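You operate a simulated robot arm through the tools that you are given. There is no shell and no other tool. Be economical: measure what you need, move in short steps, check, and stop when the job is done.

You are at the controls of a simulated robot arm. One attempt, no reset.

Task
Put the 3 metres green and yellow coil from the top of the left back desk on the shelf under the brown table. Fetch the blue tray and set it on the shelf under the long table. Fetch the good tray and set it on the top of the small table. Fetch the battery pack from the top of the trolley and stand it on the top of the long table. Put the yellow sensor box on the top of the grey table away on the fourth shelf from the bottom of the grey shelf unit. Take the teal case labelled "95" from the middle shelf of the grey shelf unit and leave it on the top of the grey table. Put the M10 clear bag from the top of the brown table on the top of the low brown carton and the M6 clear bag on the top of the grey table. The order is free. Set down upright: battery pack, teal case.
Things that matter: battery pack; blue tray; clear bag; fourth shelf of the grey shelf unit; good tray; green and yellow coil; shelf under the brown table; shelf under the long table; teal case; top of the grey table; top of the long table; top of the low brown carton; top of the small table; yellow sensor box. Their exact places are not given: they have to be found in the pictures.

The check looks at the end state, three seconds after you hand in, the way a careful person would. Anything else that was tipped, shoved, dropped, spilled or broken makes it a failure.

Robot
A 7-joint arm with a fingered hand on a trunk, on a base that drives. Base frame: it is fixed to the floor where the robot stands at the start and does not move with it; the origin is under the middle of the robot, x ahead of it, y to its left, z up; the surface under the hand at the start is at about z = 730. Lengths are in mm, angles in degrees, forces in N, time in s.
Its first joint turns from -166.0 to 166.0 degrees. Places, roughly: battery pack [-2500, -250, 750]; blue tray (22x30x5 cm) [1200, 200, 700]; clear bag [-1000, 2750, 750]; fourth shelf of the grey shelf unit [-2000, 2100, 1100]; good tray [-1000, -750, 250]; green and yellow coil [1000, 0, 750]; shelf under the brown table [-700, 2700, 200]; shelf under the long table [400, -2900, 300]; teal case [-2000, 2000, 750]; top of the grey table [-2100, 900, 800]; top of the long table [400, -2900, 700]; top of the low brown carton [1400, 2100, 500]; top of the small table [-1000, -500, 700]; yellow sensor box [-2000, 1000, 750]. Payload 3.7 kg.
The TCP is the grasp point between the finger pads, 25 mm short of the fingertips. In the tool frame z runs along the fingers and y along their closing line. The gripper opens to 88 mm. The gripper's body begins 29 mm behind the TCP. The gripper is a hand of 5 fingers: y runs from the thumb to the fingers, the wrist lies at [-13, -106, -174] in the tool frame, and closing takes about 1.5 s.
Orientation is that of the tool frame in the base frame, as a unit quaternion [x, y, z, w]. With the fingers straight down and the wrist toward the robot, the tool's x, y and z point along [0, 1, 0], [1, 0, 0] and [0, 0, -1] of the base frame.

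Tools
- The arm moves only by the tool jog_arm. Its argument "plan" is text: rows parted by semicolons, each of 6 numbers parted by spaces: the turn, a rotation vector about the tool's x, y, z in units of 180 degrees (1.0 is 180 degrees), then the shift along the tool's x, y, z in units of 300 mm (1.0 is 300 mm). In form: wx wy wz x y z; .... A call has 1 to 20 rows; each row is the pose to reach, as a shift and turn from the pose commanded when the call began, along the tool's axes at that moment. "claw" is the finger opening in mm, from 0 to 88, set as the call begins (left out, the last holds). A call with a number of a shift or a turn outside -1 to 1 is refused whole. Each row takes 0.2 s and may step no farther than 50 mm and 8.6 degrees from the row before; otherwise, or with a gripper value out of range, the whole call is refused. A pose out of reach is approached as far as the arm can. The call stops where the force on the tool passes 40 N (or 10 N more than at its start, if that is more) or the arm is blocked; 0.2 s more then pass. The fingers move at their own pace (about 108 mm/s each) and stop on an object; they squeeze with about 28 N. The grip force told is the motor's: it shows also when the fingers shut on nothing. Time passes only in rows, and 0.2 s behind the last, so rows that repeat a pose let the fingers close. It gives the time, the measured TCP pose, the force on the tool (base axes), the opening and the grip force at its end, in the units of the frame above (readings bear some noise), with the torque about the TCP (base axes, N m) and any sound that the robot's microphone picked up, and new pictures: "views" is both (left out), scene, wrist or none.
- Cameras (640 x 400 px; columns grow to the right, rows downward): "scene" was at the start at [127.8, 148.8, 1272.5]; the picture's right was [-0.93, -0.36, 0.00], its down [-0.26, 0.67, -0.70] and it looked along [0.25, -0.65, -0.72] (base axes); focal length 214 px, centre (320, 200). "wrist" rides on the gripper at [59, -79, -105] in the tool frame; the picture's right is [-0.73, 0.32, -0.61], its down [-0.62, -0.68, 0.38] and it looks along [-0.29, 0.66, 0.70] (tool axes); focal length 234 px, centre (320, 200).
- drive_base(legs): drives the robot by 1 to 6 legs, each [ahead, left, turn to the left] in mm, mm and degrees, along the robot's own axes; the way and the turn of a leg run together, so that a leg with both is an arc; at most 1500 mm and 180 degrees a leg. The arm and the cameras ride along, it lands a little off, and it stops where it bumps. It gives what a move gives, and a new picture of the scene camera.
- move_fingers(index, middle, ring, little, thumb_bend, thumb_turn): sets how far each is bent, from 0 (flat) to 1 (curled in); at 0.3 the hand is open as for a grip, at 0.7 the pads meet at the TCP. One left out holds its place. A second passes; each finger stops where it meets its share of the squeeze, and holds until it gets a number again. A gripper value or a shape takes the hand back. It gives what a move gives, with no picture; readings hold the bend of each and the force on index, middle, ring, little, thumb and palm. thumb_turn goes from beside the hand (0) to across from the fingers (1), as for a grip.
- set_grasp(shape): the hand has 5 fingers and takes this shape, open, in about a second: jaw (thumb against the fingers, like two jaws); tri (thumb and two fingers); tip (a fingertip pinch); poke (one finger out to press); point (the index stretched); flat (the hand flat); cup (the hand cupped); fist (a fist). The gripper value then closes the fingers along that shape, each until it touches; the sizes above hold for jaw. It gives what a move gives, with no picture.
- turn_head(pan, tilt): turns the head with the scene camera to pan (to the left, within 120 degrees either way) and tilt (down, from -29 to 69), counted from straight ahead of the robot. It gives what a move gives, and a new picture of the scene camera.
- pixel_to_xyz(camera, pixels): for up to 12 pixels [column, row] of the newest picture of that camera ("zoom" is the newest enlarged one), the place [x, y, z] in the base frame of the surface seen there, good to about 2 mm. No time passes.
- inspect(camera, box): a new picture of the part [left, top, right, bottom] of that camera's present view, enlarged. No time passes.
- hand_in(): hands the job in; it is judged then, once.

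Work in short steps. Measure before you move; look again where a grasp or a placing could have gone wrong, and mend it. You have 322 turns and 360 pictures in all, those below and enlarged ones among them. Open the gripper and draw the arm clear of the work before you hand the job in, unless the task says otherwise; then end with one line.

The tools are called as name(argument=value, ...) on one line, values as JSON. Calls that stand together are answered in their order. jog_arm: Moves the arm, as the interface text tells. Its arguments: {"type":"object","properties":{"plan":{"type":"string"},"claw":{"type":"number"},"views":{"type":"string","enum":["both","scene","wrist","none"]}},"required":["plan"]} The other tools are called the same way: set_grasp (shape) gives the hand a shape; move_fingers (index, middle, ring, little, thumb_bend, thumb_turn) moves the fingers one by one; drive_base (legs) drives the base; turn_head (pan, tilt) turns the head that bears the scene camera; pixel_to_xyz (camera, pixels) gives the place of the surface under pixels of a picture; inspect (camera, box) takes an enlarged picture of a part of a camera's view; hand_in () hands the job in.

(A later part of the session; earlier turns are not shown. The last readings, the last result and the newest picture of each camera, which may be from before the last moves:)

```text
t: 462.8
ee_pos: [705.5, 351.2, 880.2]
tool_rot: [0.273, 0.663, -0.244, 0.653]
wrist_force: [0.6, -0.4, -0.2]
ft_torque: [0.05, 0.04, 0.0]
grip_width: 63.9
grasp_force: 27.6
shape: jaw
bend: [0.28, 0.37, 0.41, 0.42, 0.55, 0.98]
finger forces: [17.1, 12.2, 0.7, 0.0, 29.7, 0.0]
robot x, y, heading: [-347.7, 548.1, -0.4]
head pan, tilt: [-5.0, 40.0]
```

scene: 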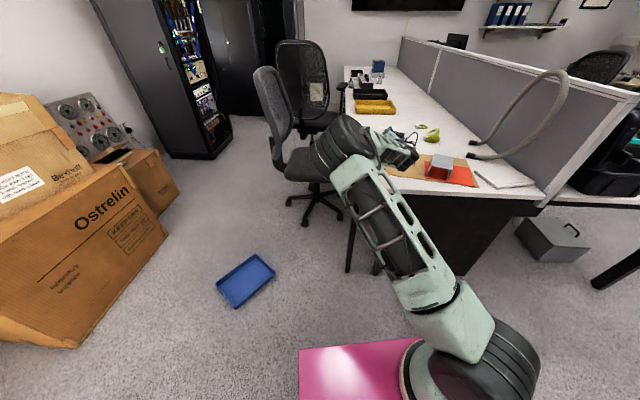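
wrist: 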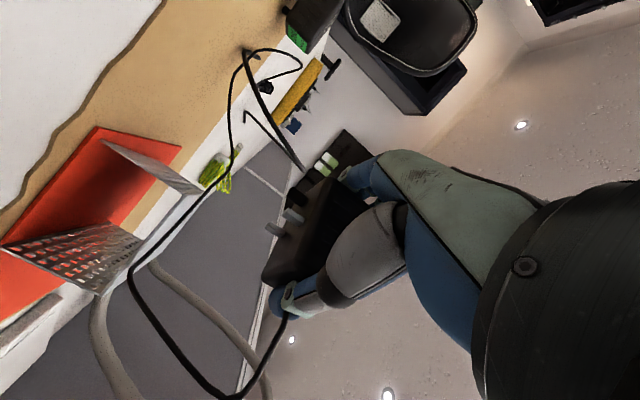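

Lower to TCP z≈779.

jog_arm(plan="0 0 0 0.1 0 0; 0 0 0 0.2 0 0; 0 0 0 0.28 0 0; 0 0 0 0.32 0 0; 0 0 0 0.337 0 0; 0 0 0 0.337 0 0", views="wrist")

inspect(camera="scene", box=[350, 110, 470, 200])

```text
t: 463.7
ee_pos: [706.0, 353.0, 807.0]
tool_rot: [0.276, 0.658, -0.243, 0.657]
wrist_force: [-2.0, 1.9, 19.9]
ft_torque: [0.47, 3.25, -0.19]
grip_width: 63.7
grasp_force: 28.0
shape: jaw
bend: [0.28, 0.37, 0.41, 0.42, 0.55, 0.98]
finger forces: [17.3, 12.2, 0.6, 0.0, 29.7, 0.0]
robot x, y, heading: [-350.1, 549.9, -0.4]
head pan, tilt: [-5.0, 40.0]
stopped in row 4: the force on the tool passed its limit at 65 N (the readings are from after the stop); the commanded pose is now the measured one
```

wrist: 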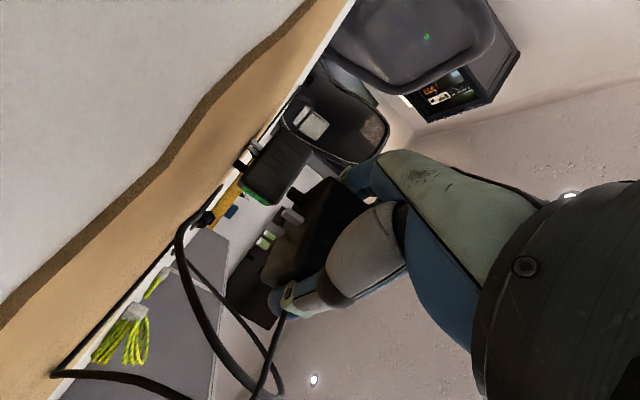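

```text
4.44 times, centred on (410, 155) of scene
```

zoom: 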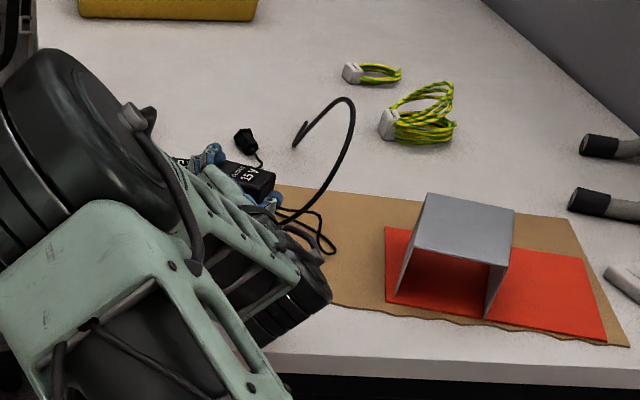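

The wrist touched the desk edge. Raise 35 mm, ease the roll by 22° so the wrist rides higher, then lower again.

jog_arm(plan="0 0 0 -0.06 0 0; 0 0 0 -0.12 0 0; 0 0.04 0 -0.12 0 0; 0 0.08 0 -0.12 0 0; 0 0.12 0 -0.12 0 0; 0 0.12 0 -0.12 0 0", views="none")

```text
t: 465.1
ee_pos: [706.1, 352.4, 840.4]
tool_rot: [0.315, 0.772, -0.187, 0.52]
wrist_force: [0.5, 0.3, -1.4]
ft_torque: [0.03, 0.01, -0.01]
grip_width: 63.6
grasp_force: 28.2
shape: jaw
bend: [0.28, 0.37, 0.41, 0.42, 0.55, 0.98]
finger forces: [17.1, 12.1, 0.4, 0.0, 29.4, 0.1]
robot x, y, heading: [-345.9, 549.6, -0.4]
head pan, tilt: [-5.0, 40.0]
```

jog_arm(plan="0 0 0 0.061 -0.003 0.026; 0 0 0 0.11 -0.005 0.047; 0 0 0 0.15 -0.006 0.063; 0 0 0 0.175 -0.007 0.074; 0 0 0 0.19 -0.008 0.08; 0 0 0 0.19 -0.008 0.08", views="none")

inspect(camera="wrist", box=[220, 110, 420, 330])

```text
t: 466.5
ee_pos: [706.0, 352.7, 777.7]
tool_rot: [0.315, 0.771, -0.188, 0.52]
wrist_force: [0.5, -0.2, -0.3]
ft_torque: [-0.01, 0.0, -0.01]
grip_width: 63.7
grasp_force: 27.4
shape: jaw
bend: [0.28, 0.37, 0.41, 0.42, 0.55, 0.98]
finger forces: [17.1, 12.1, 0.5, 0.0, 29.5, 0.1]
robot x, y, heading: [-352.2, 548.5, -0.3]
head pan, tilt: [-5.0, 40.0]
```

```text
1.82 times, centred on (320, 220) of wrist
```

zoom: 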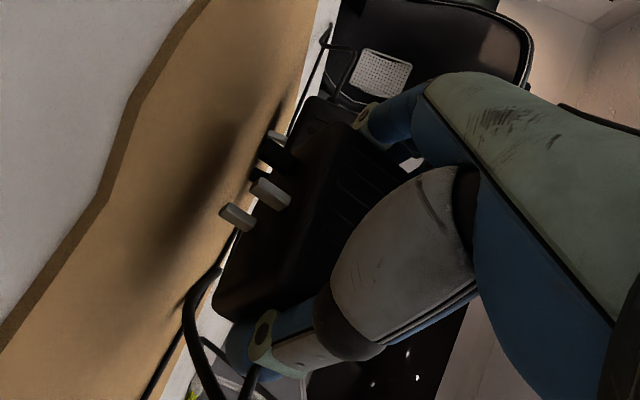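

jog_arm(plan="0 0 0 0.015 -0.001 0.0065; 0 0 0 0.03 -0.0013 0.013; 0 0 0 0.04 -0.002 0.017; 0 0 0 0.05 -0.002 0.021; 0 0 0 0.05 -0.002 0.021", views="none")

```text
t: 467.7
ee_pos: [706.2, 355.5, 764.3]
tool_rot: [0.315, 0.77, -0.186, 0.522]
wrist_force: [0.1, 12.9, 28.0]
ft_torque: [0.01, -0.06, -0.03]
grip_width: 64.1
grasp_force: 28.1
shape: jaw
bend: [0.28, 0.36, 0.4, 0.42, 0.55, 1.0]
finger forces: [19.2, 14.3, 5.5, 0.1, 29.5, 0.0]
robot x, y, heading: [-350.6, 547.3, -0.1]
head pan, tilt: [-5.0, 40.0]
```

Contact. Ease up 4 mm, then release.

jog_arm(plan="0 0 0 -0.013 0.0005 -0.005; 0 0 0 -0.013 0.0005 -0.005", views="none")

jog_arm(plan="0 0 0 0 0 0; 0 0 0 0 0 0; 0 0 0 0 0 0; 0 0 0 0 0 0; 0 0 0 0 0 0; 0 0 0 0 0 0", claw=88, views="none")

inspect(camera="wrist", box=[220, 110, 420, 330])

```text
t: 468.3
ee_pos: [704.7, 351.3, 764.6]
tool_rot: [0.316, 0.771, -0.189, 0.52]
wrist_force: [-1.2, -0.4, 13.4]
ft_torque: [-0.12, -0.03, 0.04]
grip_width: 64.1
grasp_force: 28.3
shape: jaw
bend: [0.28, 0.36, 0.4, 0.42, 0.55, 1.0]
finger forces: [15.5, 12.7, 3.5, 0.1, 30.9, 0.1]
robot x, y, heading: [-348.5, 549.2, -0.5]
head pan, tilt: [-5.0, 40.0]
```

```text
t: 469.7
ee_pos: [705.8, 353.4, 766.8]
tool_rot: [0.316, 0.77, -0.188, 0.521]
wrist_force: [0.4, 0.0, 0.1]
ft_torque: [-0.03, 0.0, -0.04]
grip_width: 87.8
grasp_force: 0.1
shape: jaw
bend: [0.29, 0.3, 0.3, 0.3, 0.29, 0.98]
finger forces: [1.3, 0.0, 0.0, 0.1, 2.5, 0.1]
robot x, y, heading: [-350.1, 547.0, -0.4]
head pan, tilt: [-5.0, 40.0]
```

```text
1.82 times, centred on (320, 220) of wrist
```

zoom: 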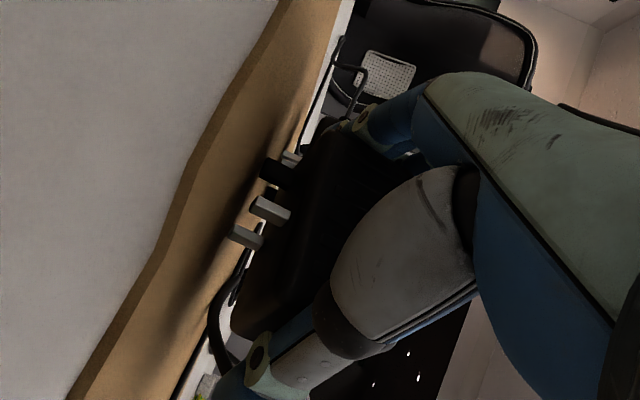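

jog_arm(plan="0 0 0 0 0 -0.03; 0 0 0 0 0 -0.07; 0 0 0 0 0 -0.12; 0 0 0 0 0 -0.2; 0 0 0 0 0 -0.3; 0 0 0 0 0 -0.4; 0 0 0 -0.1 0 -0.5; 0 0 0 -0.2 0 -0.55; 0 0 0 -0.2 0 -0.55", views="none")

inspect(camera="wrist", box=[150, 80, 420, 330])

```text
t: 471.7
ee_pos: [608.3, 437.9, 886.1]
tool_rot: [0.315, 0.771, -0.187, 0.521]
wrist_force: [0.0, -0.7, 0.7]
ft_torque: [0.02, -0.02, -0.01]
grip_width: 87.9
grasp_force: 0.0
shape: jaw
bend: [0.3, 0.3, 0.3, 0.3, 0.3, 0.97]
finger forces: [0.0, 0.1, 0.0, 0.0, 0.0, 0.0]
robot x, y, heading: [-348.1, 551.3, -0.2]
head pan, tilt: [-5.0, 40.0]
```

```text
1.60 times, centred on (285, 205) of wrist
```

zoom: 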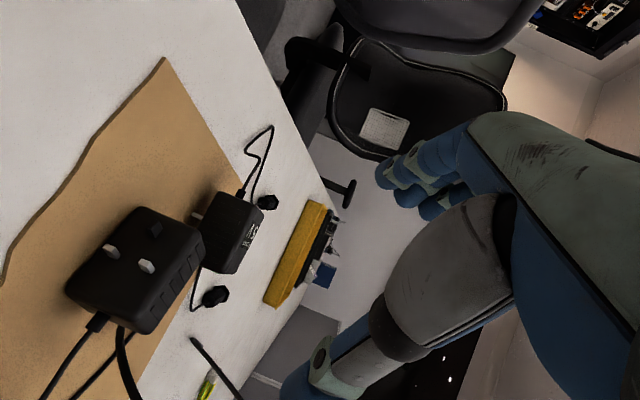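

It rolled back. I'll redo it with a full 90° roll but with the fingers pointing forward, so the wrist stays off the desk edge. Measure the box.

pixel_to_xyz(camera="zoom", pixels=[[133, 208], [205, 245], [200, 262], [155, 335], [66, 290], [180, 290], [130, 265], [150, 330], [185, 240]])

```text
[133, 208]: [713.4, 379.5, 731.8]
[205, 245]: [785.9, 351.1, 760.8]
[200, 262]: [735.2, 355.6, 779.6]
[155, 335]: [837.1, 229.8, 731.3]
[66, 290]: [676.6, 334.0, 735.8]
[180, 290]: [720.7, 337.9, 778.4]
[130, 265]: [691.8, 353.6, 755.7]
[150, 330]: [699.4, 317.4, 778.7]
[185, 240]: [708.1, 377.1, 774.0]
```

jog_arm(plan="0 0.045 0 -0.06 0 -0.02; 0 0.09 0 -0.12 0 -0.05; 0 0.135 0 -0.14 0 -0.03; 0 0.18 0 -0.17 0 0.03; 0 0.225 0 -0.2 0 0.1; 0 0.27 0 -0.22 0 0.17; 0 0.315 0 -0.25 0 0.24; 0 0.36 0 -0.28 0 0.31; 0 0.37 0 -0.306 0.005 0.381; 0 0.37 0 -0.306 0.005 0.381", views="none")

```text
t: 473.9
ee_pos: [711.1, 339.3, 925.5]
tool_rot: [0.367, 0.93, 0.017, 0.012]
wrist_force: [-0.1, -0.6, 0.9]
ft_torque: [-0.03, -0.02, -0.01]
grip_width: 87.9
grasp_force: 0.0
shape: jaw
bend: [0.3, 0.3, 0.3, 0.3, 0.3, 0.98]
finger forces: [0.0, 0.0, 0.0, 0.0, 0.0, 0.0]
robot x, y, heading: [-348.0, 545.5, -0.4]
head pan, tilt: [-5.0, 40.0]
```

jog_arm(plan="0 0 -0.026 0 0.011 0.12; 0 0 -0.026 0 0.011 0.25; 0 0 -0.026 0 0.011 0.38; 0 0 -0.026 0 0.011 0.48; 0 0 -0.026 0 0.011 0.535; 0 0 -0.026 0 0.011 0.535", views="wrist")

```text
t: 475.3
ee_pos: [720.2, 345.6, 766.3]
tool_rot: [0.329, 0.944, 0.016, 0.014]
wrist_force: [-3.1, -4.2, 10.1]
ft_torque: [-0.22, 0.23, 0.05]
grip_width: 87.9
grasp_force: 0.0
shape: jaw
bend: [0.3, 0.3, 0.3, 0.3, 0.28, 0.97]
finger forces: [0.0, 0.0, 0.0, 0.0, 8.2, 0.0]
robot x, y, heading: [-348.6, 547.0, -0.4]
head pan, tilt: [-5.0, 40.0]
```

wrist: 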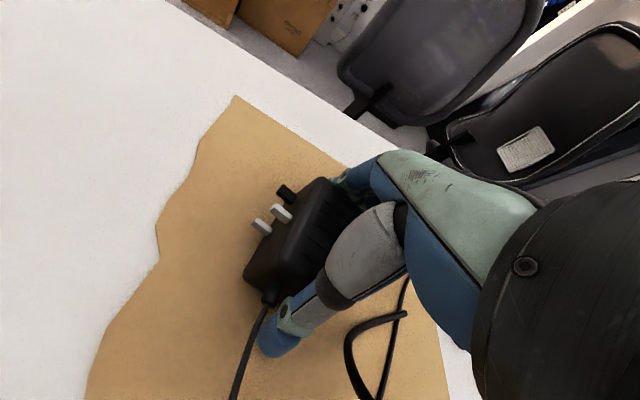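

jog_arm(plan="0 0 0 0 0 0; 0 0 0 0 0 0; 0 0 0 0 0 0; 0 0 0 0 0 0; 0 0 0 0 0 0; 0 0 0 0 0 -0.08; 0 0 0 0 0 -0.2; 0 0 0 0 0 -0.32; 0 0 0 0 0 -0.44; 0 0 0 0 0 -0.44", claw=20, views="none")

jog_arm(plan="0 -0.045 0 0 0 0; 0 -0.09 0 0 0 0; 0 -0.135 0 0 0 0; 0 -0.18 0 0 0 0; 0 -0.225 0 0 0 0; 0 -0.27 0 0 0 0; 0 -0.315 0 0 0 0; 0 -0.36 0 0 0 0; 0 -0.405 0 0 0 0; 0 -0.45 0 0 0 0; 0 -0.495 0 0 0 0; 0 -0.495 0 0 0 0", views="none")

```text
t: 477.5
ee_pos: [715.5, 344.0, 896.2]
tool_rot: [0.328, 0.945, 0.016, 0.013]
wrist_force: [-0.5, 0.1, -1.3]
ft_torque: [-0.05, 0.04, -0.03]
grip_width: 59.3
grasp_force: 28.0
shape: jaw
bend: [0.28, 0.38, 0.4, 0.42, 0.6, 1.0]
finger forces: [17.9, 8.8, 0.1, 0.0, 26.8, 0.1]
robot x, y, heading: [-350.8, 545.3, -0.2]
head pan, tilt: [-5.0, 40.0]
```

```text
t: 480.1
ee_pos: [714.2, 343.0, 896.6]
tool_rot: [0.244, 0.664, -0.22, 0.672]
wrist_force: [-0.2, 0.1, -1.3]
ft_torque: [-0.01, 0.0, -0.03]
grip_width: 59.6
grasp_force: 28.1
shape: jaw
bend: [0.28, 0.38, 0.4, 0.42, 0.6, 1.0]
finger forces: [17.9, 8.8, 0.0, 0.1, 26.7, 0.0]
robot x, y, heading: [-352.4, 548.9, -0.5]
head pan, tilt: [-5.0, 40.0]
```

jog_arm(plan="-0.043 0 0 0 -0.04 -0.05; -0.086 0 0 0 -0.08 -0.1; -0.129 0 0 0 -0.12 -0.15; -0.172 0 0 0 -0.16 -0.2; -0.213 0 0 0 -0.184 -0.233; -0.213 0 0 0 -0.184 -0.233")

```text
t: 481.5
ee_pos: [624.7, 342.7, 895.9]
tool_rot: [0.011, 0.7, 0.011, 0.714]
wrist_force: [-0.7, 0.1, -1.1]
ft_torque: [0.0, 0.0, -0.03]
grip_width: 59.4
grasp_force: 28.0
shape: jaw
bend: [0.28, 0.38, 0.4, 0.42, 0.6, 1.0]
finger forces: [17.9, 8.8, 0.1, 0.0, 26.7, 0.0]
robot x, y, heading: [-349.3, 545.7, -0.2]
head pan, tilt: [-5.0, 40.0]
```

scene: 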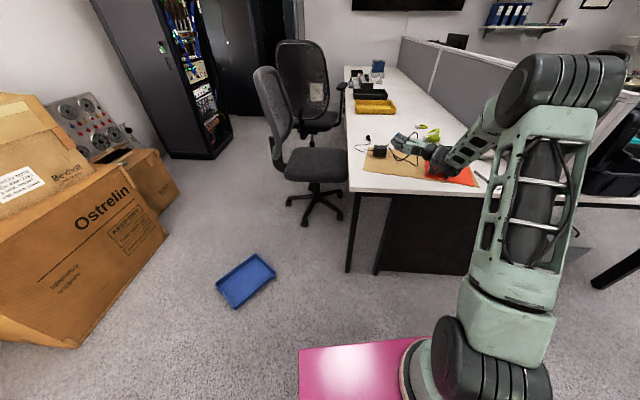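
wrist: 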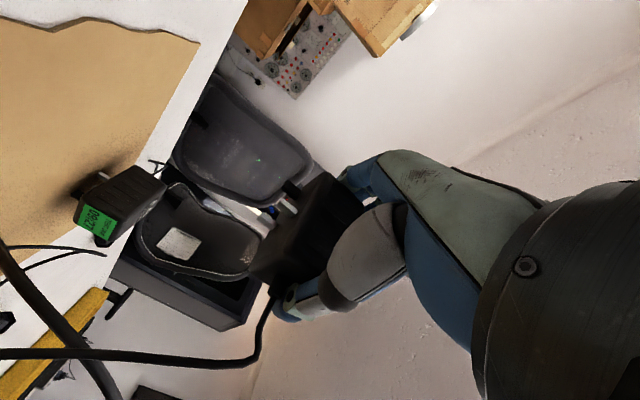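

Wrist is now off the desk. Lower to TCP z≈778.

jog_arm(plan="0 0 0 0.12 0 0; 0 0 0 0.23 0 0; 0 0 0 0.31 0 0; 0 0 0 0.36 0 0; 0 0 0 0.393 0 0; 0 0 0 0.393 0 0", views="wrist")

```text
t: 482.3
ee_pos: [627.7, 346.1, 811.8]
tool_rot: [0.009, 0.695, 0.009, 0.719]
wrist_force: [-12.3, 2.9, 25.9]
ft_torque: [-2.13, 4.22, -1.6]
grip_width: 59.6
grasp_force: 28.0
shape: jaw
bend: [0.28, 0.38, 0.4, 0.42, 0.6, 0.99]
finger forces: [18.0, 8.8, 0.0, 0.0, 26.7, 0.0]
robot x, y, heading: [-348.9, 543.1, -0.3]
head pan, tilt: [-5.0, 40.0]
stopped in row 4: the force on the tool passed its limit at 73 N (the readings are from after the stop); the commanded pose is now the measured one
```

wrist: 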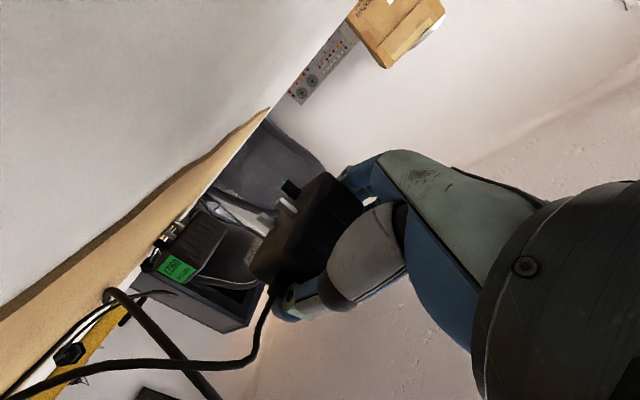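

The downward-facing wrist camera touched the desk edge. Raise, move back 40 mm so it clears, and lower again.

jog_arm(plan="0 0 0 -0.08 0 0; 0 0 0 -0.08 0 -0.07; 0 0 0 -0.08 0 -0.14; 0 0 0 0.0 0 -0.14; 0 0 0 0.06 0 -0.14; 0 0 0 0.1 0 -0.14; 0 0 0 0.1 0 -0.14", views="none")

```text
t: 483.9
ee_pos: [587.9, 346.9, 777.3]
tool_rot: [0.01, 0.696, 0.01, 0.718]
wrist_force: [0.1, -0.1, -1.3]
ft_torque: [0.01, 0.0, 0.01]
grip_width: 59.4
grasp_force: 27.9
shape: jaw
bend: [0.28, 0.38, 0.4, 0.42, 0.6, 0.99]
finger forces: [18.1, 8.8, 0.0, 0.0, 26.6, 0.1]
robot x, y, heading: [-349.2, 548.4, -0.3]
head pan, tilt: [-5.0, 40.0]
```

jog_arm(plan="0 0 0 0.015 0 0; 0 0 0 0.03 0 0; 0 0 0 0.042 0 0; 0 0 0 0.042 0 0", views="wrist")

```text
t: 484.9
ee_pos: [588.3, 346.9, 765.8]
tool_rot: [0.01, 0.695, 0.01, 0.719]
wrist_force: [1.4, 2.2, 9.2]
ft_torque: [0.08, -0.04, 0.0]
grip_width: 59.6
grasp_force: 27.8
shape: jaw
bend: [0.27, 0.37, 0.4, 0.42, 0.6, 1.0]
finger forces: [18.6, 9.4, 0.0, 0.0, 26.0, 0.1]
robot x, y, heading: [-348.9, 546.8, -0.2]
head pan, tilt: [-5.0, 40.0]
```

wrist: 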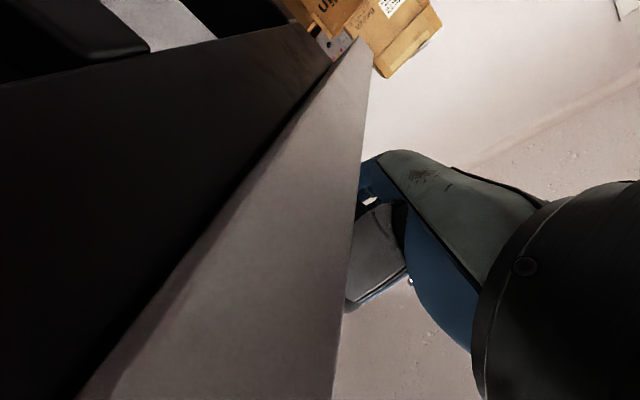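

Pins touching. Open and withdraw straight back.

jog_arm(plan="0 0 0 0 0 0; 0 0 0 0 0 0; 0 0 0 0 0 0; 0 0 0 0 0 0; 0 0 0 0 0 0; 0 0 0 0 0 0; 0 0 0 0 0 -0.05; 0 0 0 0 0 -0.12; 0 0 0 0 0 -0.2; 0 0 0 0 0 -0.3; 0 0 0 0 0 -0.42; 0 0 0 -0.12 0 -0.5; 0 0 0 -0.25 0 -0.5; 0 0 0 -0.4 0 -0.5; 0 0 0 -0.55 0 -0.5; 0 0 0 -0.55 0 -0.5", claw=88, views="none")

inspect(camera="scene", box=[350, 130, 440, 190])

```text
t: 488.3
ee_pos: [433.1, 342.7, 923.8]
tool_rot: [0.01, 0.696, 0.01, 0.718]
wrist_force: [0.4, 0.1, 0.5]
ft_torque: [0.01, -0.04, -0.01]
grip_width: 88.0
grasp_force: 0.1
shape: jaw
bend: [0.3, 0.3, 0.3, 0.3, 0.3, 0.98]
finger forces: [0.1, 0.0, 0.0, 0.1, 0.0, 0.1]
robot x, y, heading: [-346.9, 547.2, -0.4]
head pan, tilt: [-5.0, 40.0]
```

```text
6.67 times, centred on (395, 160) of scene
```

zoom: 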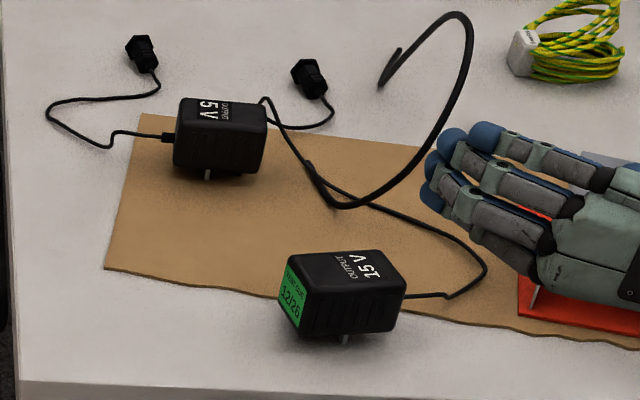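

The adapter is upright again: label up, on its pins. Measure it to carry it back to its original spot.

pixel_to_xyz(camera="zoom", pixels=[[290, 258], [378, 252], [402, 282], [308, 290], [345, 270], [360, 265], [285, 285], [300, 320], [220, 106], [218, 135]])

```text
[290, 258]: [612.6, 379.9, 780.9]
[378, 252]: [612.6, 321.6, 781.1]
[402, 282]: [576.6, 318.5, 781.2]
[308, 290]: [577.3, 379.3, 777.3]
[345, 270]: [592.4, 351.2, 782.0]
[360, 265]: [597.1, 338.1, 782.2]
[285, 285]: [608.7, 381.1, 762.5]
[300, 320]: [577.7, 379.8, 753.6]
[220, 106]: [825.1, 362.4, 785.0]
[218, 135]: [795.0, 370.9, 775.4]
```

jog_arm(plan="0.0257 0.0257 0.0257 0 0 0; 0.0513 0.0513 0.0513 0 0 0; 0.077 0.077 0.077 -0.05 0 0; 0.1027 0.1027 0.1027 -0.1 0 0; 0.128 0.128 0.128 -0.1 0 0.05; 0.154 0.154 0.154 -0.1 0 0.1; 0.18 0.18 0.18 -0.1 0 0.15; 0.2053 0.2053 0.2053 -0.1 0 0.2; 0.231 0.231 0.231 -0.1 0 0.25; 0.2567 0.2567 0.2567 -0.1 0 0.3; 0.282 0.282 0.282 -0.1 0 0.35; 0.308 0.308 0.308 -0.1 0 0.4; 0.334 0.334 0.334 -0.1 0 0.45; 0.36 0.36 0.36 -0.1 0 0.5; 0.385 0.385 0.385 -0.1 0.02 0.54; 0.385 0.385 0.385 -0.1 0.02 0.54", views="none")

```text
t: 491.7
ee_pos: [593.2, 347.8, 959.9]
tool_rot: [0.708, 0.706, 0.02, 0.001]
wrist_force: [0.3, -0.2, 0.3]
ft_torque: [0.02, -0.01, 0.0]
grip_width: 87.8
grasp_force: 0.0
shape: jaw
bend: [0.3, 0.3, 0.3, 0.3, 0.3, 0.98]
finger forces: [0.1, 0.1, 0.0, 0.0, 0.0, 0.0]
robot x, y, heading: [-346.2, 547.0, -0.3]
head pan, tilt: [-5.0, 40.0]
```

jog_arm(plan="0 0 0 0 0 0.14; 0 0 0 0 0 0.28; 0 0 0 0 0 0.42; 0 0 0 0 0 0.54; 0 0 0 0 0 0.62; 0 0 0 0 0 0.635; 0 0 0 0 0 0.635", views="none")

jog_arm(plan="0 0 0 0 0 0; 0 0 0 0 0 0; 0 0 0 0 0 0; 0 0 0 0 0 0; 0 0 0 0 0 0; 0 0 0 0 0 0; 0 0 0 0 0 -0.05; 0 0 0 0 0 -0.14; 0 0 0 0 0 -0.24; 0 0 0 0 0 -0.33; 0 0 0 0 0 -0.33", claw=15, views="wrist")

```text
t: 493.3
ee_pos: [598.3, 352.9, 770.0]
tool_rot: [0.707, 0.707, 0.021, 0.001]
wrist_force: [-0.5, -0.4, -0.2]
ft_torque: [-0.02, 0.0, 0.01]
grip_width: 87.7
grasp_force: 0.1
shape: jaw
bend: [0.3, 0.3, 0.3, 0.3, 0.3, 0.98]
finger forces: [0.0, 0.1, 0.0, 0.1, 0.0, 0.0]
robot x, y, heading: [-351.2, 548.4, -0.3]
head pan, tilt: [-5.0, 40.0]
```

```text
t: 495.7
ee_pos: [597.4, 351.4, 868.2]
tool_rot: [0.707, 0.707, 0.022, 0.001]
wrist_force: [0.0, 1.1, -1.5]
ft_torque: [-0.03, 0.01, -0.03]
grip_width: 39.7
grasp_force: 28.1
shape: jaw
bend: [0.74, 0.48, 0.46, 0.47, 0.71, 0.98]
finger forces: [14.0, 6.9, 3.3, 1.6, 25.8, 0.1]
robot x, y, heading: [-352.6, 543.8, -0.5]
head pan, tilt: [-5.0, 40.0]
```

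wrist: 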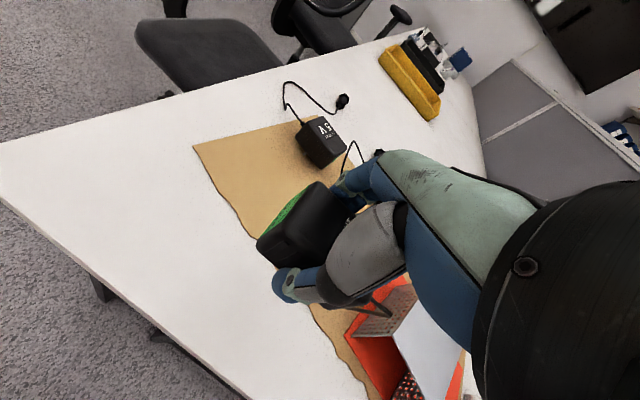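

Held upright. Drive 190 ahead for arm room, then rotate the box by +137° in the air while bringing it over (708,349).

drive_base(legs=[[190, 0, 0]])

jog_arm(plan="0 0 -0.045 0 -0.03 -0.03; 0 0 -0.09 0 -0.06 -0.06; 0 0 -0.135 0 -0.09 -0.09; 0 0 -0.18 0 -0.12 -0.12; 0 0 -0.225 0 -0.15 -0.12; 0 0 -0.27 0 -0.18 -0.12; 0 0 -0.315 0 -0.21 -0.12; 0 0 -0.36 0 -0.24 -0.12; 0 0 -0.405 0 -0.265 -0.12; 0 0 -0.45 0 -0.265 -0.12; 0 0 -0.495 0 -0.265 -0.12; 0 0 -0.54 0 -0.265 -0.12; 0 0 -0.585 0 -0.265 -0.12; 0 0 -0.63 0 -0.265 -0.12; 0 0 -0.675 0 -0.265 -0.12; 0 0 -0.72 0 -0.265 -0.12; 0 0 -0.761 0 -0.265 -0.12; 0 0 -0.761 0 -0.265 -0.12", views="wrist")

```text
t: 497.3
ee_pos: [787.5, 350.3, 867.6]
tool_rot: [0.707, 0.707, 0.021, 0.0]
wrist_force: [-0.3, 0.8, -1.5]
ft_torque: [0.02, -0.02, 0.02]
grip_width: 39.4
grasp_force: 27.6
shape: jaw
bend: [0.74, 0.48, 0.47, 0.47, 0.71, 0.98]
finger forces: [13.9, 6.9, 3.4, 1.5, 25.8, 0.0]
robot x, y, heading: [-161.9, 545.3, -0.5]
head pan, tilt: [-5.0, 40.0]
```

scene: 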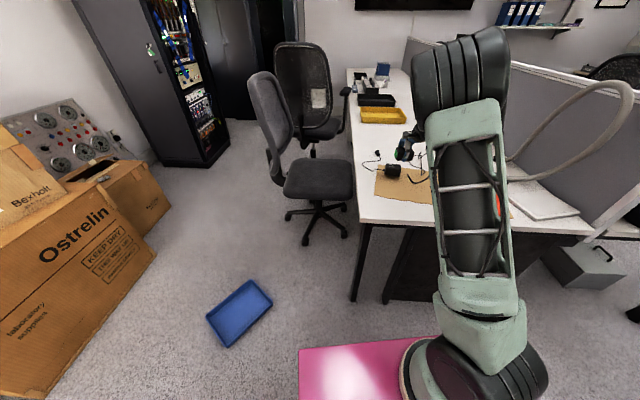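

```text
t: 501.1
ee_pos: [706.0, 350.5, 901.1]
tool_rot: [-0.399, 0.917, 0.007, 0.02]
wrist_force: [-1.4, 0.1, -1.9]
ft_torque: [0.01, 0.04, -0.02]
grip_width: 39.4
grasp_force: 28.5
shape: jaw
bend: [0.74, 0.48, 0.47, 0.48, 0.71, 0.98]
finger forces: [14.2, 7.0, 3.3, 1.5, 25.8, 0.0]
robot x, y, heading: [-163.0, 547.2, -0.2]
head pan, tilt: [-5.0, 40.0]
```

wrist: 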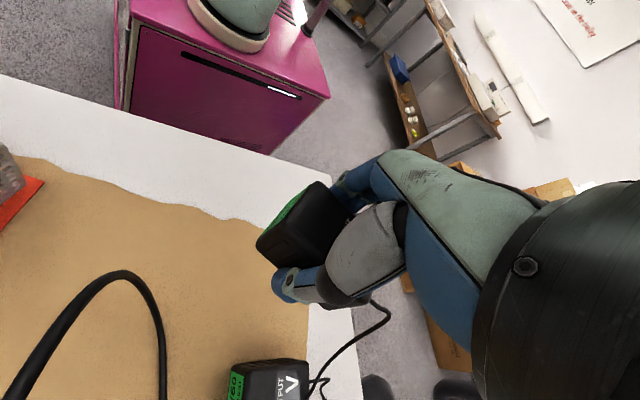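

Rotation succeeded; box is over its original spot with green end at ~227°. Lower and release.

jog_arm(plan="0 0 0 0 0 0.12; 0 0 0 0 0 0.24; 0 0 0 0 0 0.34; 0 0 0 0 0 0.4; 0 0 0 0 0 0.43; 0 0 0 0 0 0.43", views="none")

jog_arm(plan="0 0 0 0 0 0; 0 0 0 0 0 0; 0 0 0 0 0 0; 0 0 0 0 0 0; 0 0 0 0 0 0; 0 0 0 0 0 0; 0 0 0 0 0 -0.1; 0 0 0 0 0 -0.22; 0 0 0 0 0 -0.36; 0 0 0 0 0 -0.5; 0 0 0 0 0 -0.5", claw=88, views="wrist")

```text
t: 502.5
ee_pos: [710.3, 354.0, 772.0]
tool_rot: [-0.399, 0.917, 0.006, 0.019]
wrist_force: [1.8, 1.7, 5.7]
ft_torque: [0.0, 0.03, -0.01]
grip_width: 39.6
grasp_force: 28.3
shape: jaw
bend: [0.74, 0.48, 0.47, 0.48, 0.71, 0.98]
finger forces: [14.4, 7.2, 3.3, 1.7, 26.8, 0.0]
robot x, y, heading: [-161.7, 545.3, -0.3]
head pan, tilt: [-5.0, 40.0]
```

```text
t: 504.9
ee_pos: [705.7, 348.7, 922.2]
tool_rot: [-0.399, 0.917, 0.007, 0.021]
wrist_force: [0.4, 0.0, 1.1]
ft_torque: [0.02, 0.0, -0.03]
grip_width: 87.7
grasp_force: 0.0
shape: jaw
bend: [0.3, 0.3, 0.3, 0.3, 0.3, 0.98]
finger forces: [0.1, 0.0, 0.0, 0.0, 0.0, 0.1]
robot x, y, heading: [-159.6, 543.6, -0.1]
head pan, tilt: [-5.0, 40.0]
```

wrist: 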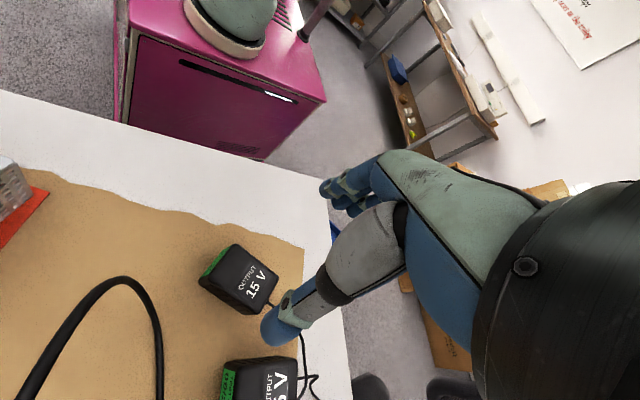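

The adapter is back in place, upright. Now return the wrist to yaw 0 and fetch the tray from the floor; it lies with a long wall facing 226°, so I approach at heading 46°.

jog_arm(plan="0 0 0.045 0 0 -0.1; 0 0 0.09 0 0 -0.2; 0 0 0.135 0 0 -0.3; 0 0 0.18 0 0 -0.4; 0 0 0.225 0 0 -0.4; 0 0 0.27 0 0 -0.4; 0 0 0.315 0 0 -0.4; 0 0 0.36 0 0 -0.4; 0 0 0.405 0 0 -0.4; 0 0 0.45 0 0 -0.4; 0 0 0.495 0 0 -0.4; 0 0 0.54 0 0 -0.4; 0 0 0.585 0 0 -0.4; 0 0 0.63 0 0 -0.4; 0 0 0.675 0 0 -0.4; 0 0 0.72 0 0 -0.4; 0 0 0.761 0 0 -0.4; 0 0 0.761 0 0 -0.4", views="none")

drive_base(legs=[[102, -41, 0], [0, 0, 46.3]])

turn_head(pan=0, tilt=55)

```text
t: 508.7
ee_pos: [700.7, 344.7, 1043.3]
tool_rot: [0.707, 0.707, 0.022, 0.0]
wrist_force: [0.3, -0.9, 0.2]
ft_torque: [-0.02, 0.0, 0.01]
grip_width: 87.5
grasp_force: 0.1
shape: jaw
bend: [0.3, 0.3, 0.3, 0.3, 0.3, 0.98]
finger forces: [0.0, 0.0, 0.1, 0.0, 0.1, 0.0]
robot x, y, heading: [-161.7, 546.4, -0.4]
head pan, tilt: [-5.0, 40.0]
```

```text
t: 511.9
ee_pos: [688.1, 981.8, 1043.2]
tool_rot: [0.377, 0.926, 0.02, -0.008]
wrist_force: [-0.2, -0.4, 1.0]
ft_torque: [0.04, -0.03, 0.01]
grip_width: 87.6
grasp_force: 0.0
shape: jaw
bend: [0.3, 0.3, 0.3, 0.3, 0.3, 0.98]
finger forces: [0.1, 0.0, 0.1, 0.1, 0.0, 0.1]
robot x, y, heading: [-61.2, 504.8, 45.4]
head pan, tilt: [-5.0, 40.0]
```

scene: 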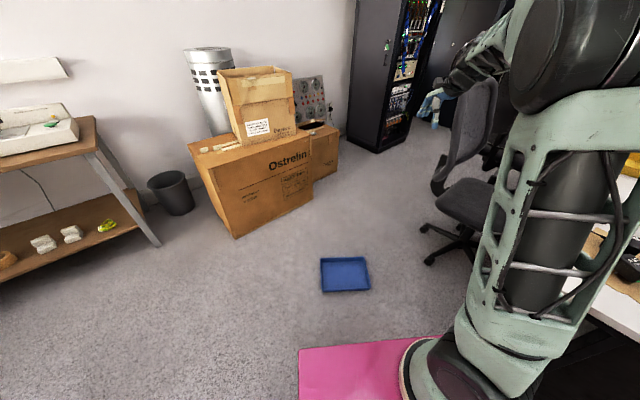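

```text
t: 512.7
ee_pos: [687.1, 981.7, 1042.1]
tool_rot: [0.377, 0.926, 0.02, -0.008]
wrist_force: [0.1, 0.1, -0.4]
ft_torque: [-0.03, -0.02, -0.01]
grip_width: 87.6
grasp_force: 0.0
shape: jaw
bend: [0.3, 0.3, 0.3, 0.3, 0.3, 0.98]
finger forces: [0.1, 0.0, 0.0, 0.1, 0.1, 0.0]
robot x, y, heading: [-58.9, 503.0, 45.5]
head pan, tilt: [0.0, 55.0]
```

scene: 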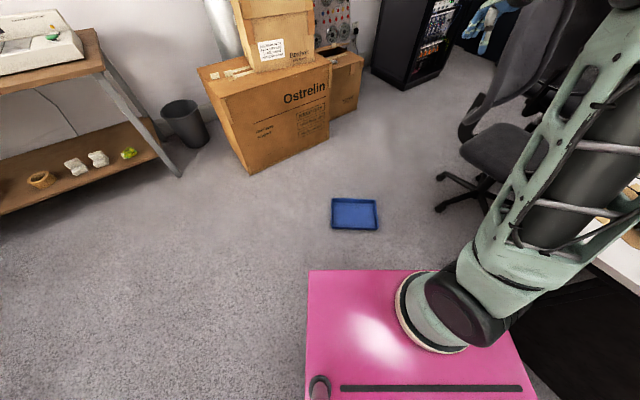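

pixel_to_xyz(camera="scene", pixels=[[333, 226], [376, 227], [354, 226], [333, 199], [375, 200], [354, 199], [354, 215]])

```text
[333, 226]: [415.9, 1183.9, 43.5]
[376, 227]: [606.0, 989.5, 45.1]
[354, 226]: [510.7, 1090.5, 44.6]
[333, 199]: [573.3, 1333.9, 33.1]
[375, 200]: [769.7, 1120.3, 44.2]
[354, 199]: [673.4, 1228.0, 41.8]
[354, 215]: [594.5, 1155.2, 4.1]
```

Move left over the tray line at larger radius and descend in stages.

jog_arm(plan="0 0 0 0.14 0.03 0; 0 0 0 0.28 0.06 0; 0 0 0 0.42 0.08 0; 0 0 0 0.56 0.1 0; 0 0 0 0.67 0.12 0; 0 0 0 0.67 0.12 0.14; 0 0 0 0.67 0.12 0.28; 0 0 0 0.67 0.12 0.42; 0 0 0 0.67 0.12 0.56; 0 0 0 0.67 0.12 0.7; 0 0 0 0.67 0.12 0.84; 0 0 0 0.67 0.12 0.98; 0 0 0 0.67 0.12 0.98", views="none")

jog_arm(plan="0 0 0 0 0 0.14; 0 0 0 0 0 0.28; 0 0 0 0 0 0.42; 0 0 0 0 0 0.56; 0 0 0 0 0 0.7; 0 0 0 0 0 0.84; 0 0 0 0 0 0.98; 0 0 0 0 0 0.98", views="none")

```text
t: 515.5
ee_pos: [568.9, 1159.0, 756.7]
tool_rot: [0.377, 0.926, 0.019, -0.008]
wrist_force: [-0.6, -0.5, -0.4]
ft_torque: [0.03, 0.02, -0.02]
grip_width: 87.6
grasp_force: 0.0
shape: jaw
bend: [0.3, 0.3, 0.3, 0.3, 0.3, 0.98]
finger forces: [0.0, 0.0, 0.0, 0.0, 0.1, 0.1]
robot x, y, heading: [-59.0, 503.9, 45.8]
head pan, tilt: [0.0, 55.0]
```

```text
t: 517.3
ee_pos: [566.9, 1172.3, 463.0]
tool_rot: [0.377, 0.926, 0.021, -0.008]
wrist_force: [-0.4, -0.3, -0.1]
ft_torque: [-0.01, -0.02, 0.0]
grip_width: 87.6
grasp_force: 0.1
shape: jaw
bend: [0.3, 0.3, 0.3, 0.3, 0.3, 0.98]
finger forces: [0.0, 0.1, 0.0, 0.0, 0.0, 0.0]
robot x, y, heading: [-59.4, 506.6, 45.6]
head pan, tilt: [0.0, 55.0]
```

jog_arm(plan="-0.042 0 0 -0.01 -0.08 0.1; -0.084 0 0 -0.02 -0.16 0.2; -0.125 0 0 -0.03 -0.24 0.3; -0.1667 0 0 -0.04 -0.3 0.4; -0.1667 0 0 -0.05 -0.343 0.53; -0.1667 0 0 -0.059 -0.343 0.67; -0.1667 0 0 -0.059 -0.343 0.81; -0.1667 0 0 -0.059 -0.343 0.95; -0.1667 0 0 -0.059 -0.343 0.99; -0.1667 0 0 -0.059 -0.343 0.99", claw=64)

```text
t: 519.5
ee_pos: [510.7, 1099.3, 160.7]
tool_rot: [0.366, 0.889, 0.259, 0.091]
wrist_force: [0.8, 0.3, -1.4]
ft_torque: [-0.03, -0.01, 0.01]
grip_width: 63.8
grasp_force: 0.1
shape: jaw
bend: [0.27, 0.36, 0.33, 0.34, 0.56, 0.99]
finger forces: [0.1, 0.0, 0.0, 0.0, 0.0, 0.0]
robot x, y, heading: [-58.7, 503.6, 45.5]
head pan, tilt: [0.0, 55.0]
```

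scene: 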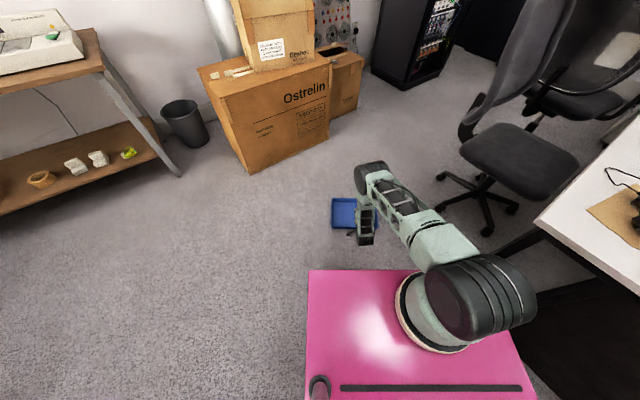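
wrist: 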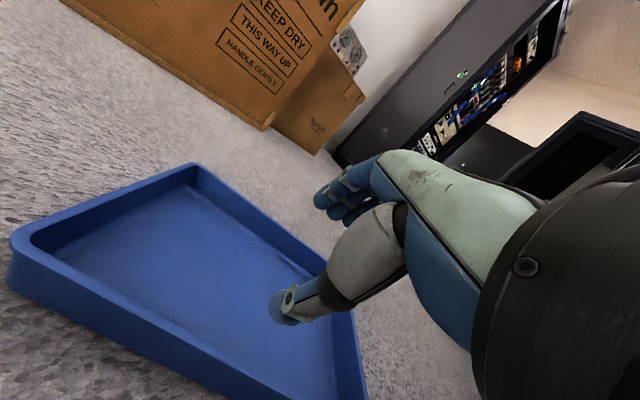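

Lower to the near wall: TCP ≈ (508,1086,48).

jog_arm(plan="0 0 0 -0.01 -0.06 0.075; 0 0 0 -0.02 -0.12 0.15; 0 0 0 -0.03 -0.18 0.225; 0 0 0 -0.034 -0.215 0.275; 0 0 0 -0.034 -0.23 0.299; 0 0 0 -0.034 -0.23 0.299", views="wrist")

```text
t: 520.9
ee_pos: [505.6, 1085.6, 57.0]
tool_rot: [0.365, 0.889, 0.259, 0.091]
wrist_force: [-0.5, -0.9, -0.3]
ft_torque: [-0.03, 0.03, -0.01]
grip_width: 64.2
grasp_force: 0.0
shape: jaw
bend: [0.27, 0.36, 0.33, 0.34, 0.56, 0.99]
finger forces: [0.1, 0.1, 0.0, 0.0, 0.0, 0.1]
out of reach, approached as far as the arm can: row 5, 6
robot x, y, heading: [-58.2, 505.1, 45.2]
head pan, tilt: [0.0, 55.0]
```

wrist: 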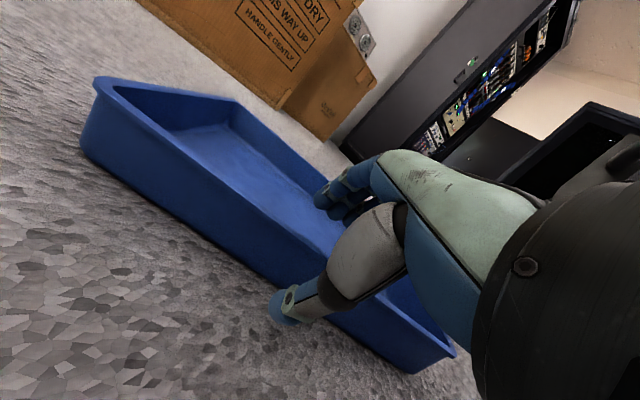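

Reach limit at z 57. Raise, drive 60 ahead, then lower again with the hand drawn back.

jog_arm(plan="0 0 0 0 0.053 -0.085; 0 0 0 0 0.105 -0.17; 0 0 0 0 0.105 -0.17", views="none")

drive_base(legs=[[60, 0, 0]])

jog_arm(plan="0 0 0 0 -0.085 -0.052; 0 0 0 0 -0.17 -0.105; 0 0 0 0 -0.21 -0.04; 0 0 0 0 -0.25 0.03; 0 0 0 0 -0.28 0.075; 0 0 0 0 -0.295 0.098; 0 0 0 0 -0.295 0.098", views="wrist")

```text
t: 521.7
ee_pos: [507.8, 1083.1, 117.8]
tool_rot: [0.365, 0.89, 0.259, 0.09]
wrist_force: [-0.2, -0.1, -0.2]
ft_torque: [-0.01, -0.01, 0.03]
grip_width: 64.3
grasp_force: 0.0
shape: jaw
bend: [0.27, 0.36, 0.33, 0.34, 0.56, 0.99]
finger forces: [0.1, 0.1, 0.1, 0.1, 0.1, 0.0]
robot x, y, heading: [-57.5, 504.8, 45.3]
head pan, tilt: [0.0, 55.0]
```

```text
t: 522.7
ee_pos: [549.9, 1127.1, 115.8]
tool_rot: [0.366, 0.89, 0.258, 0.091]
wrist_force: [0.6, -0.3, 0.9]
ft_torque: [-0.03, -0.02, -0.02]
grip_width: 64.1
grasp_force: 0.0
shape: jaw
bend: [0.27, 0.36, 0.33, 0.34, 0.56, 0.99]
finger forces: [0.0, 0.1, 0.0, 0.0, 0.0, 0.0]
robot x, y, heading: [-14.2, 546.6, 45.5]
head pan, tilt: [0.0, 55.0]
```

scene: 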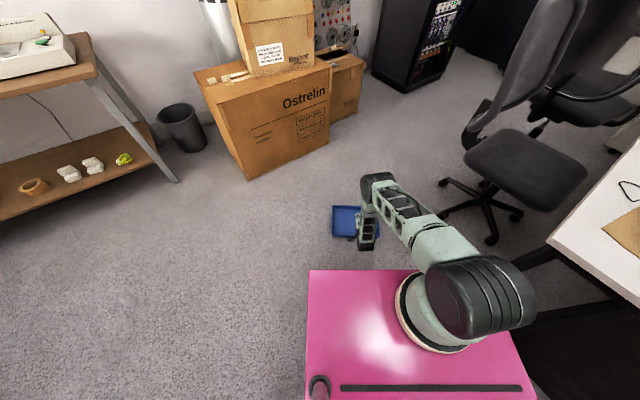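

```text
t: 524.3
ee_pos: [509.5, 1087.7, 64.5]
tool_rot: [0.366, 0.889, 0.259, 0.09]
wrist_force: [-0.9, -0.4, 0.5]
ft_torque: [0.0, 0.03, 0.02]
grip_width: 64.3
grasp_force: 0.0
shape: jaw
bend: [0.27, 0.36, 0.33, 0.34, 0.56, 0.99]
finger forces: [0.1, 0.0, 0.0, 0.1, 0.0, 0.0]
out of reach, approached as far as the arm can: row 5, 6, 7
robot x, y, heading: [-13.6, 544.7, 45.7]
head pan, tilt: [0.0, 55.0]
```

wrist: 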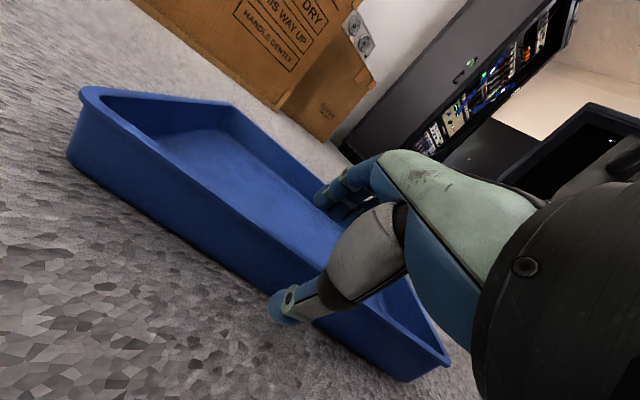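

The limit is wrist height, so ease the pitch to ~18° and lower.

jog_arm(plan="0.026 0 0 0 0 0; 0.052 0 0 0 0 0; 0.078 0 0 0 0 0; 0.078 0 0 0 -0.018 0.028; 0.078 0 0 0 -0.035 0.0565; 0.078 0 0 0 -0.035 0.0565", views="none")

```text
t: 525.7
ee_pos: [508.4, 1086.4, 44.5]
tool_rot: [0.374, 0.914, 0.148, 0.044]
wrist_force: [-0.9, 0.2, -0.5]
ft_torque: [-0.01, 0.02, -0.03]
grip_width: 64.2
grasp_force: 0.1
shape: jaw
bend: [0.27, 0.36, 0.33, 0.34, 0.56, 0.99]
finger forces: [0.0, 0.1, 0.0, 0.0, 0.1, 0.0]
robot x, y, heading: [-16.6, 547.8, 45.6]
head pan, tilt: [0.0, 55.0]
```

jog_arm(plan="0 0 0 0 -0.006 0.019; 0 0 0 0 -0.006 0.019", views="none")

jog_arm(plan="0 0 0 0 0 0; 0 0 0 0 0 0; 0 0 0 0 0 0; 0 0 0 0 0 0; 0 0 0 0 0 0; 0 0 0 0 0 0; 0 0 0 0 0 0; 0 0 0 0 0 0", claw=0, views="wrist")

```text
t: 526.3
ee_pos: [508.2, 1089.1, 37.7]
tool_rot: [0.375, 0.914, 0.148, 0.045]
wrist_force: [-0.3, -0.4, -0.5]
ft_torque: [0.02, 0.0, -0.02]
grip_width: 64.3
grasp_force: 0.1
shape: jaw
bend: [0.27, 0.36, 0.33, 0.34, 0.56, 0.99]
finger forces: [0.0, 0.0, 0.0, 0.0, 0.0, 0.0]
robot x, y, heading: [-14.8, 547.8, 45.6]
head pan, tilt: [0.0, 55.0]
```

```text
t: 528.1
ee_pos: [508.6, 1087.6, 38.7]
tool_rot: [0.374, 0.914, 0.148, 0.045]
wrist_force: [-0.1, -0.2, -0.7]
ft_torque: [-0.07, 0.05, 0.16]
grip_width: 0.1
grasp_force: 28.1
shape: jaw
bend: [0.7, 0.7, 0.7, 0.7, 0.71, 1.0]
finger forces: [13.0, 6.9, 3.4, 2.3, 25.6, 0.0]
robot x, y, heading: [-17.7, 549.8, 45.7]
head pan, tilt: [0.0, 55.0]
```

wrist: 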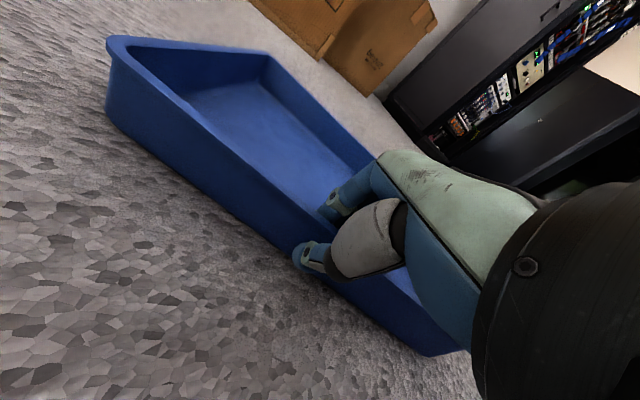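

All four fingers share the load. Lift gently 90 mm in small steps with a slight extra pitch.

jog_arm(plan="-0.008 0 0 0 0.005 -0.02; -0.016 0 0 0 0.011 -0.045; -0.024 0 0 0 0.018 -0.07; -0.032 0 0 0 0.026 -0.095; -0.04 0 0 0 0.034 -0.12; -0.048 0 0 0 0.042 -0.145; -0.056 0 0 0 0.05 -0.17; -0.064 0 0 0 0.058 -0.195; -0.072 0 0 0 0.066 -0.22; -0.08 0 0 0 0.074 -0.245; -0.088 0 0 0 0.082 -0.27; -0.088 0 0 0 0.09 -0.295; -0.088 0 0 0 0.09 -0.295")

```text
t: 530.9
ee_pos: [509.1, 1084.8, 131.5]
tool_rot: [0.364, 0.885, 0.273, 0.096]
wrist_force: [-1.1, -0.2, -4.9]
ft_torque: [-0.28, 0.44, 0.02]
grip_width: 0.1
grasp_force: 28.4
shape: jaw
bend: [0.7, 0.7, 0.7, 0.7, 0.71, 1.0]
finger forces: [22.8, 4.9, 2.3, 0.3, 31.1, 0.0]
robot x, y, heading: [-13.7, 548.7, 45.6]
head pan, tilt: [0.0, 55.0]
```

scene: 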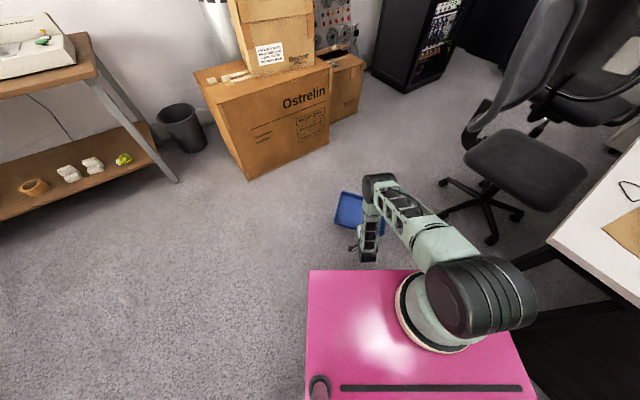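
wrist: 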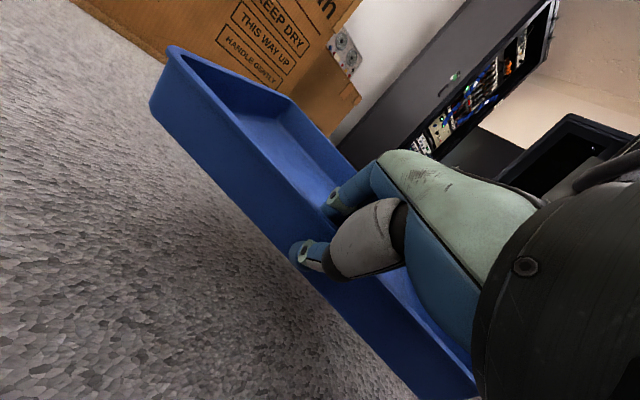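

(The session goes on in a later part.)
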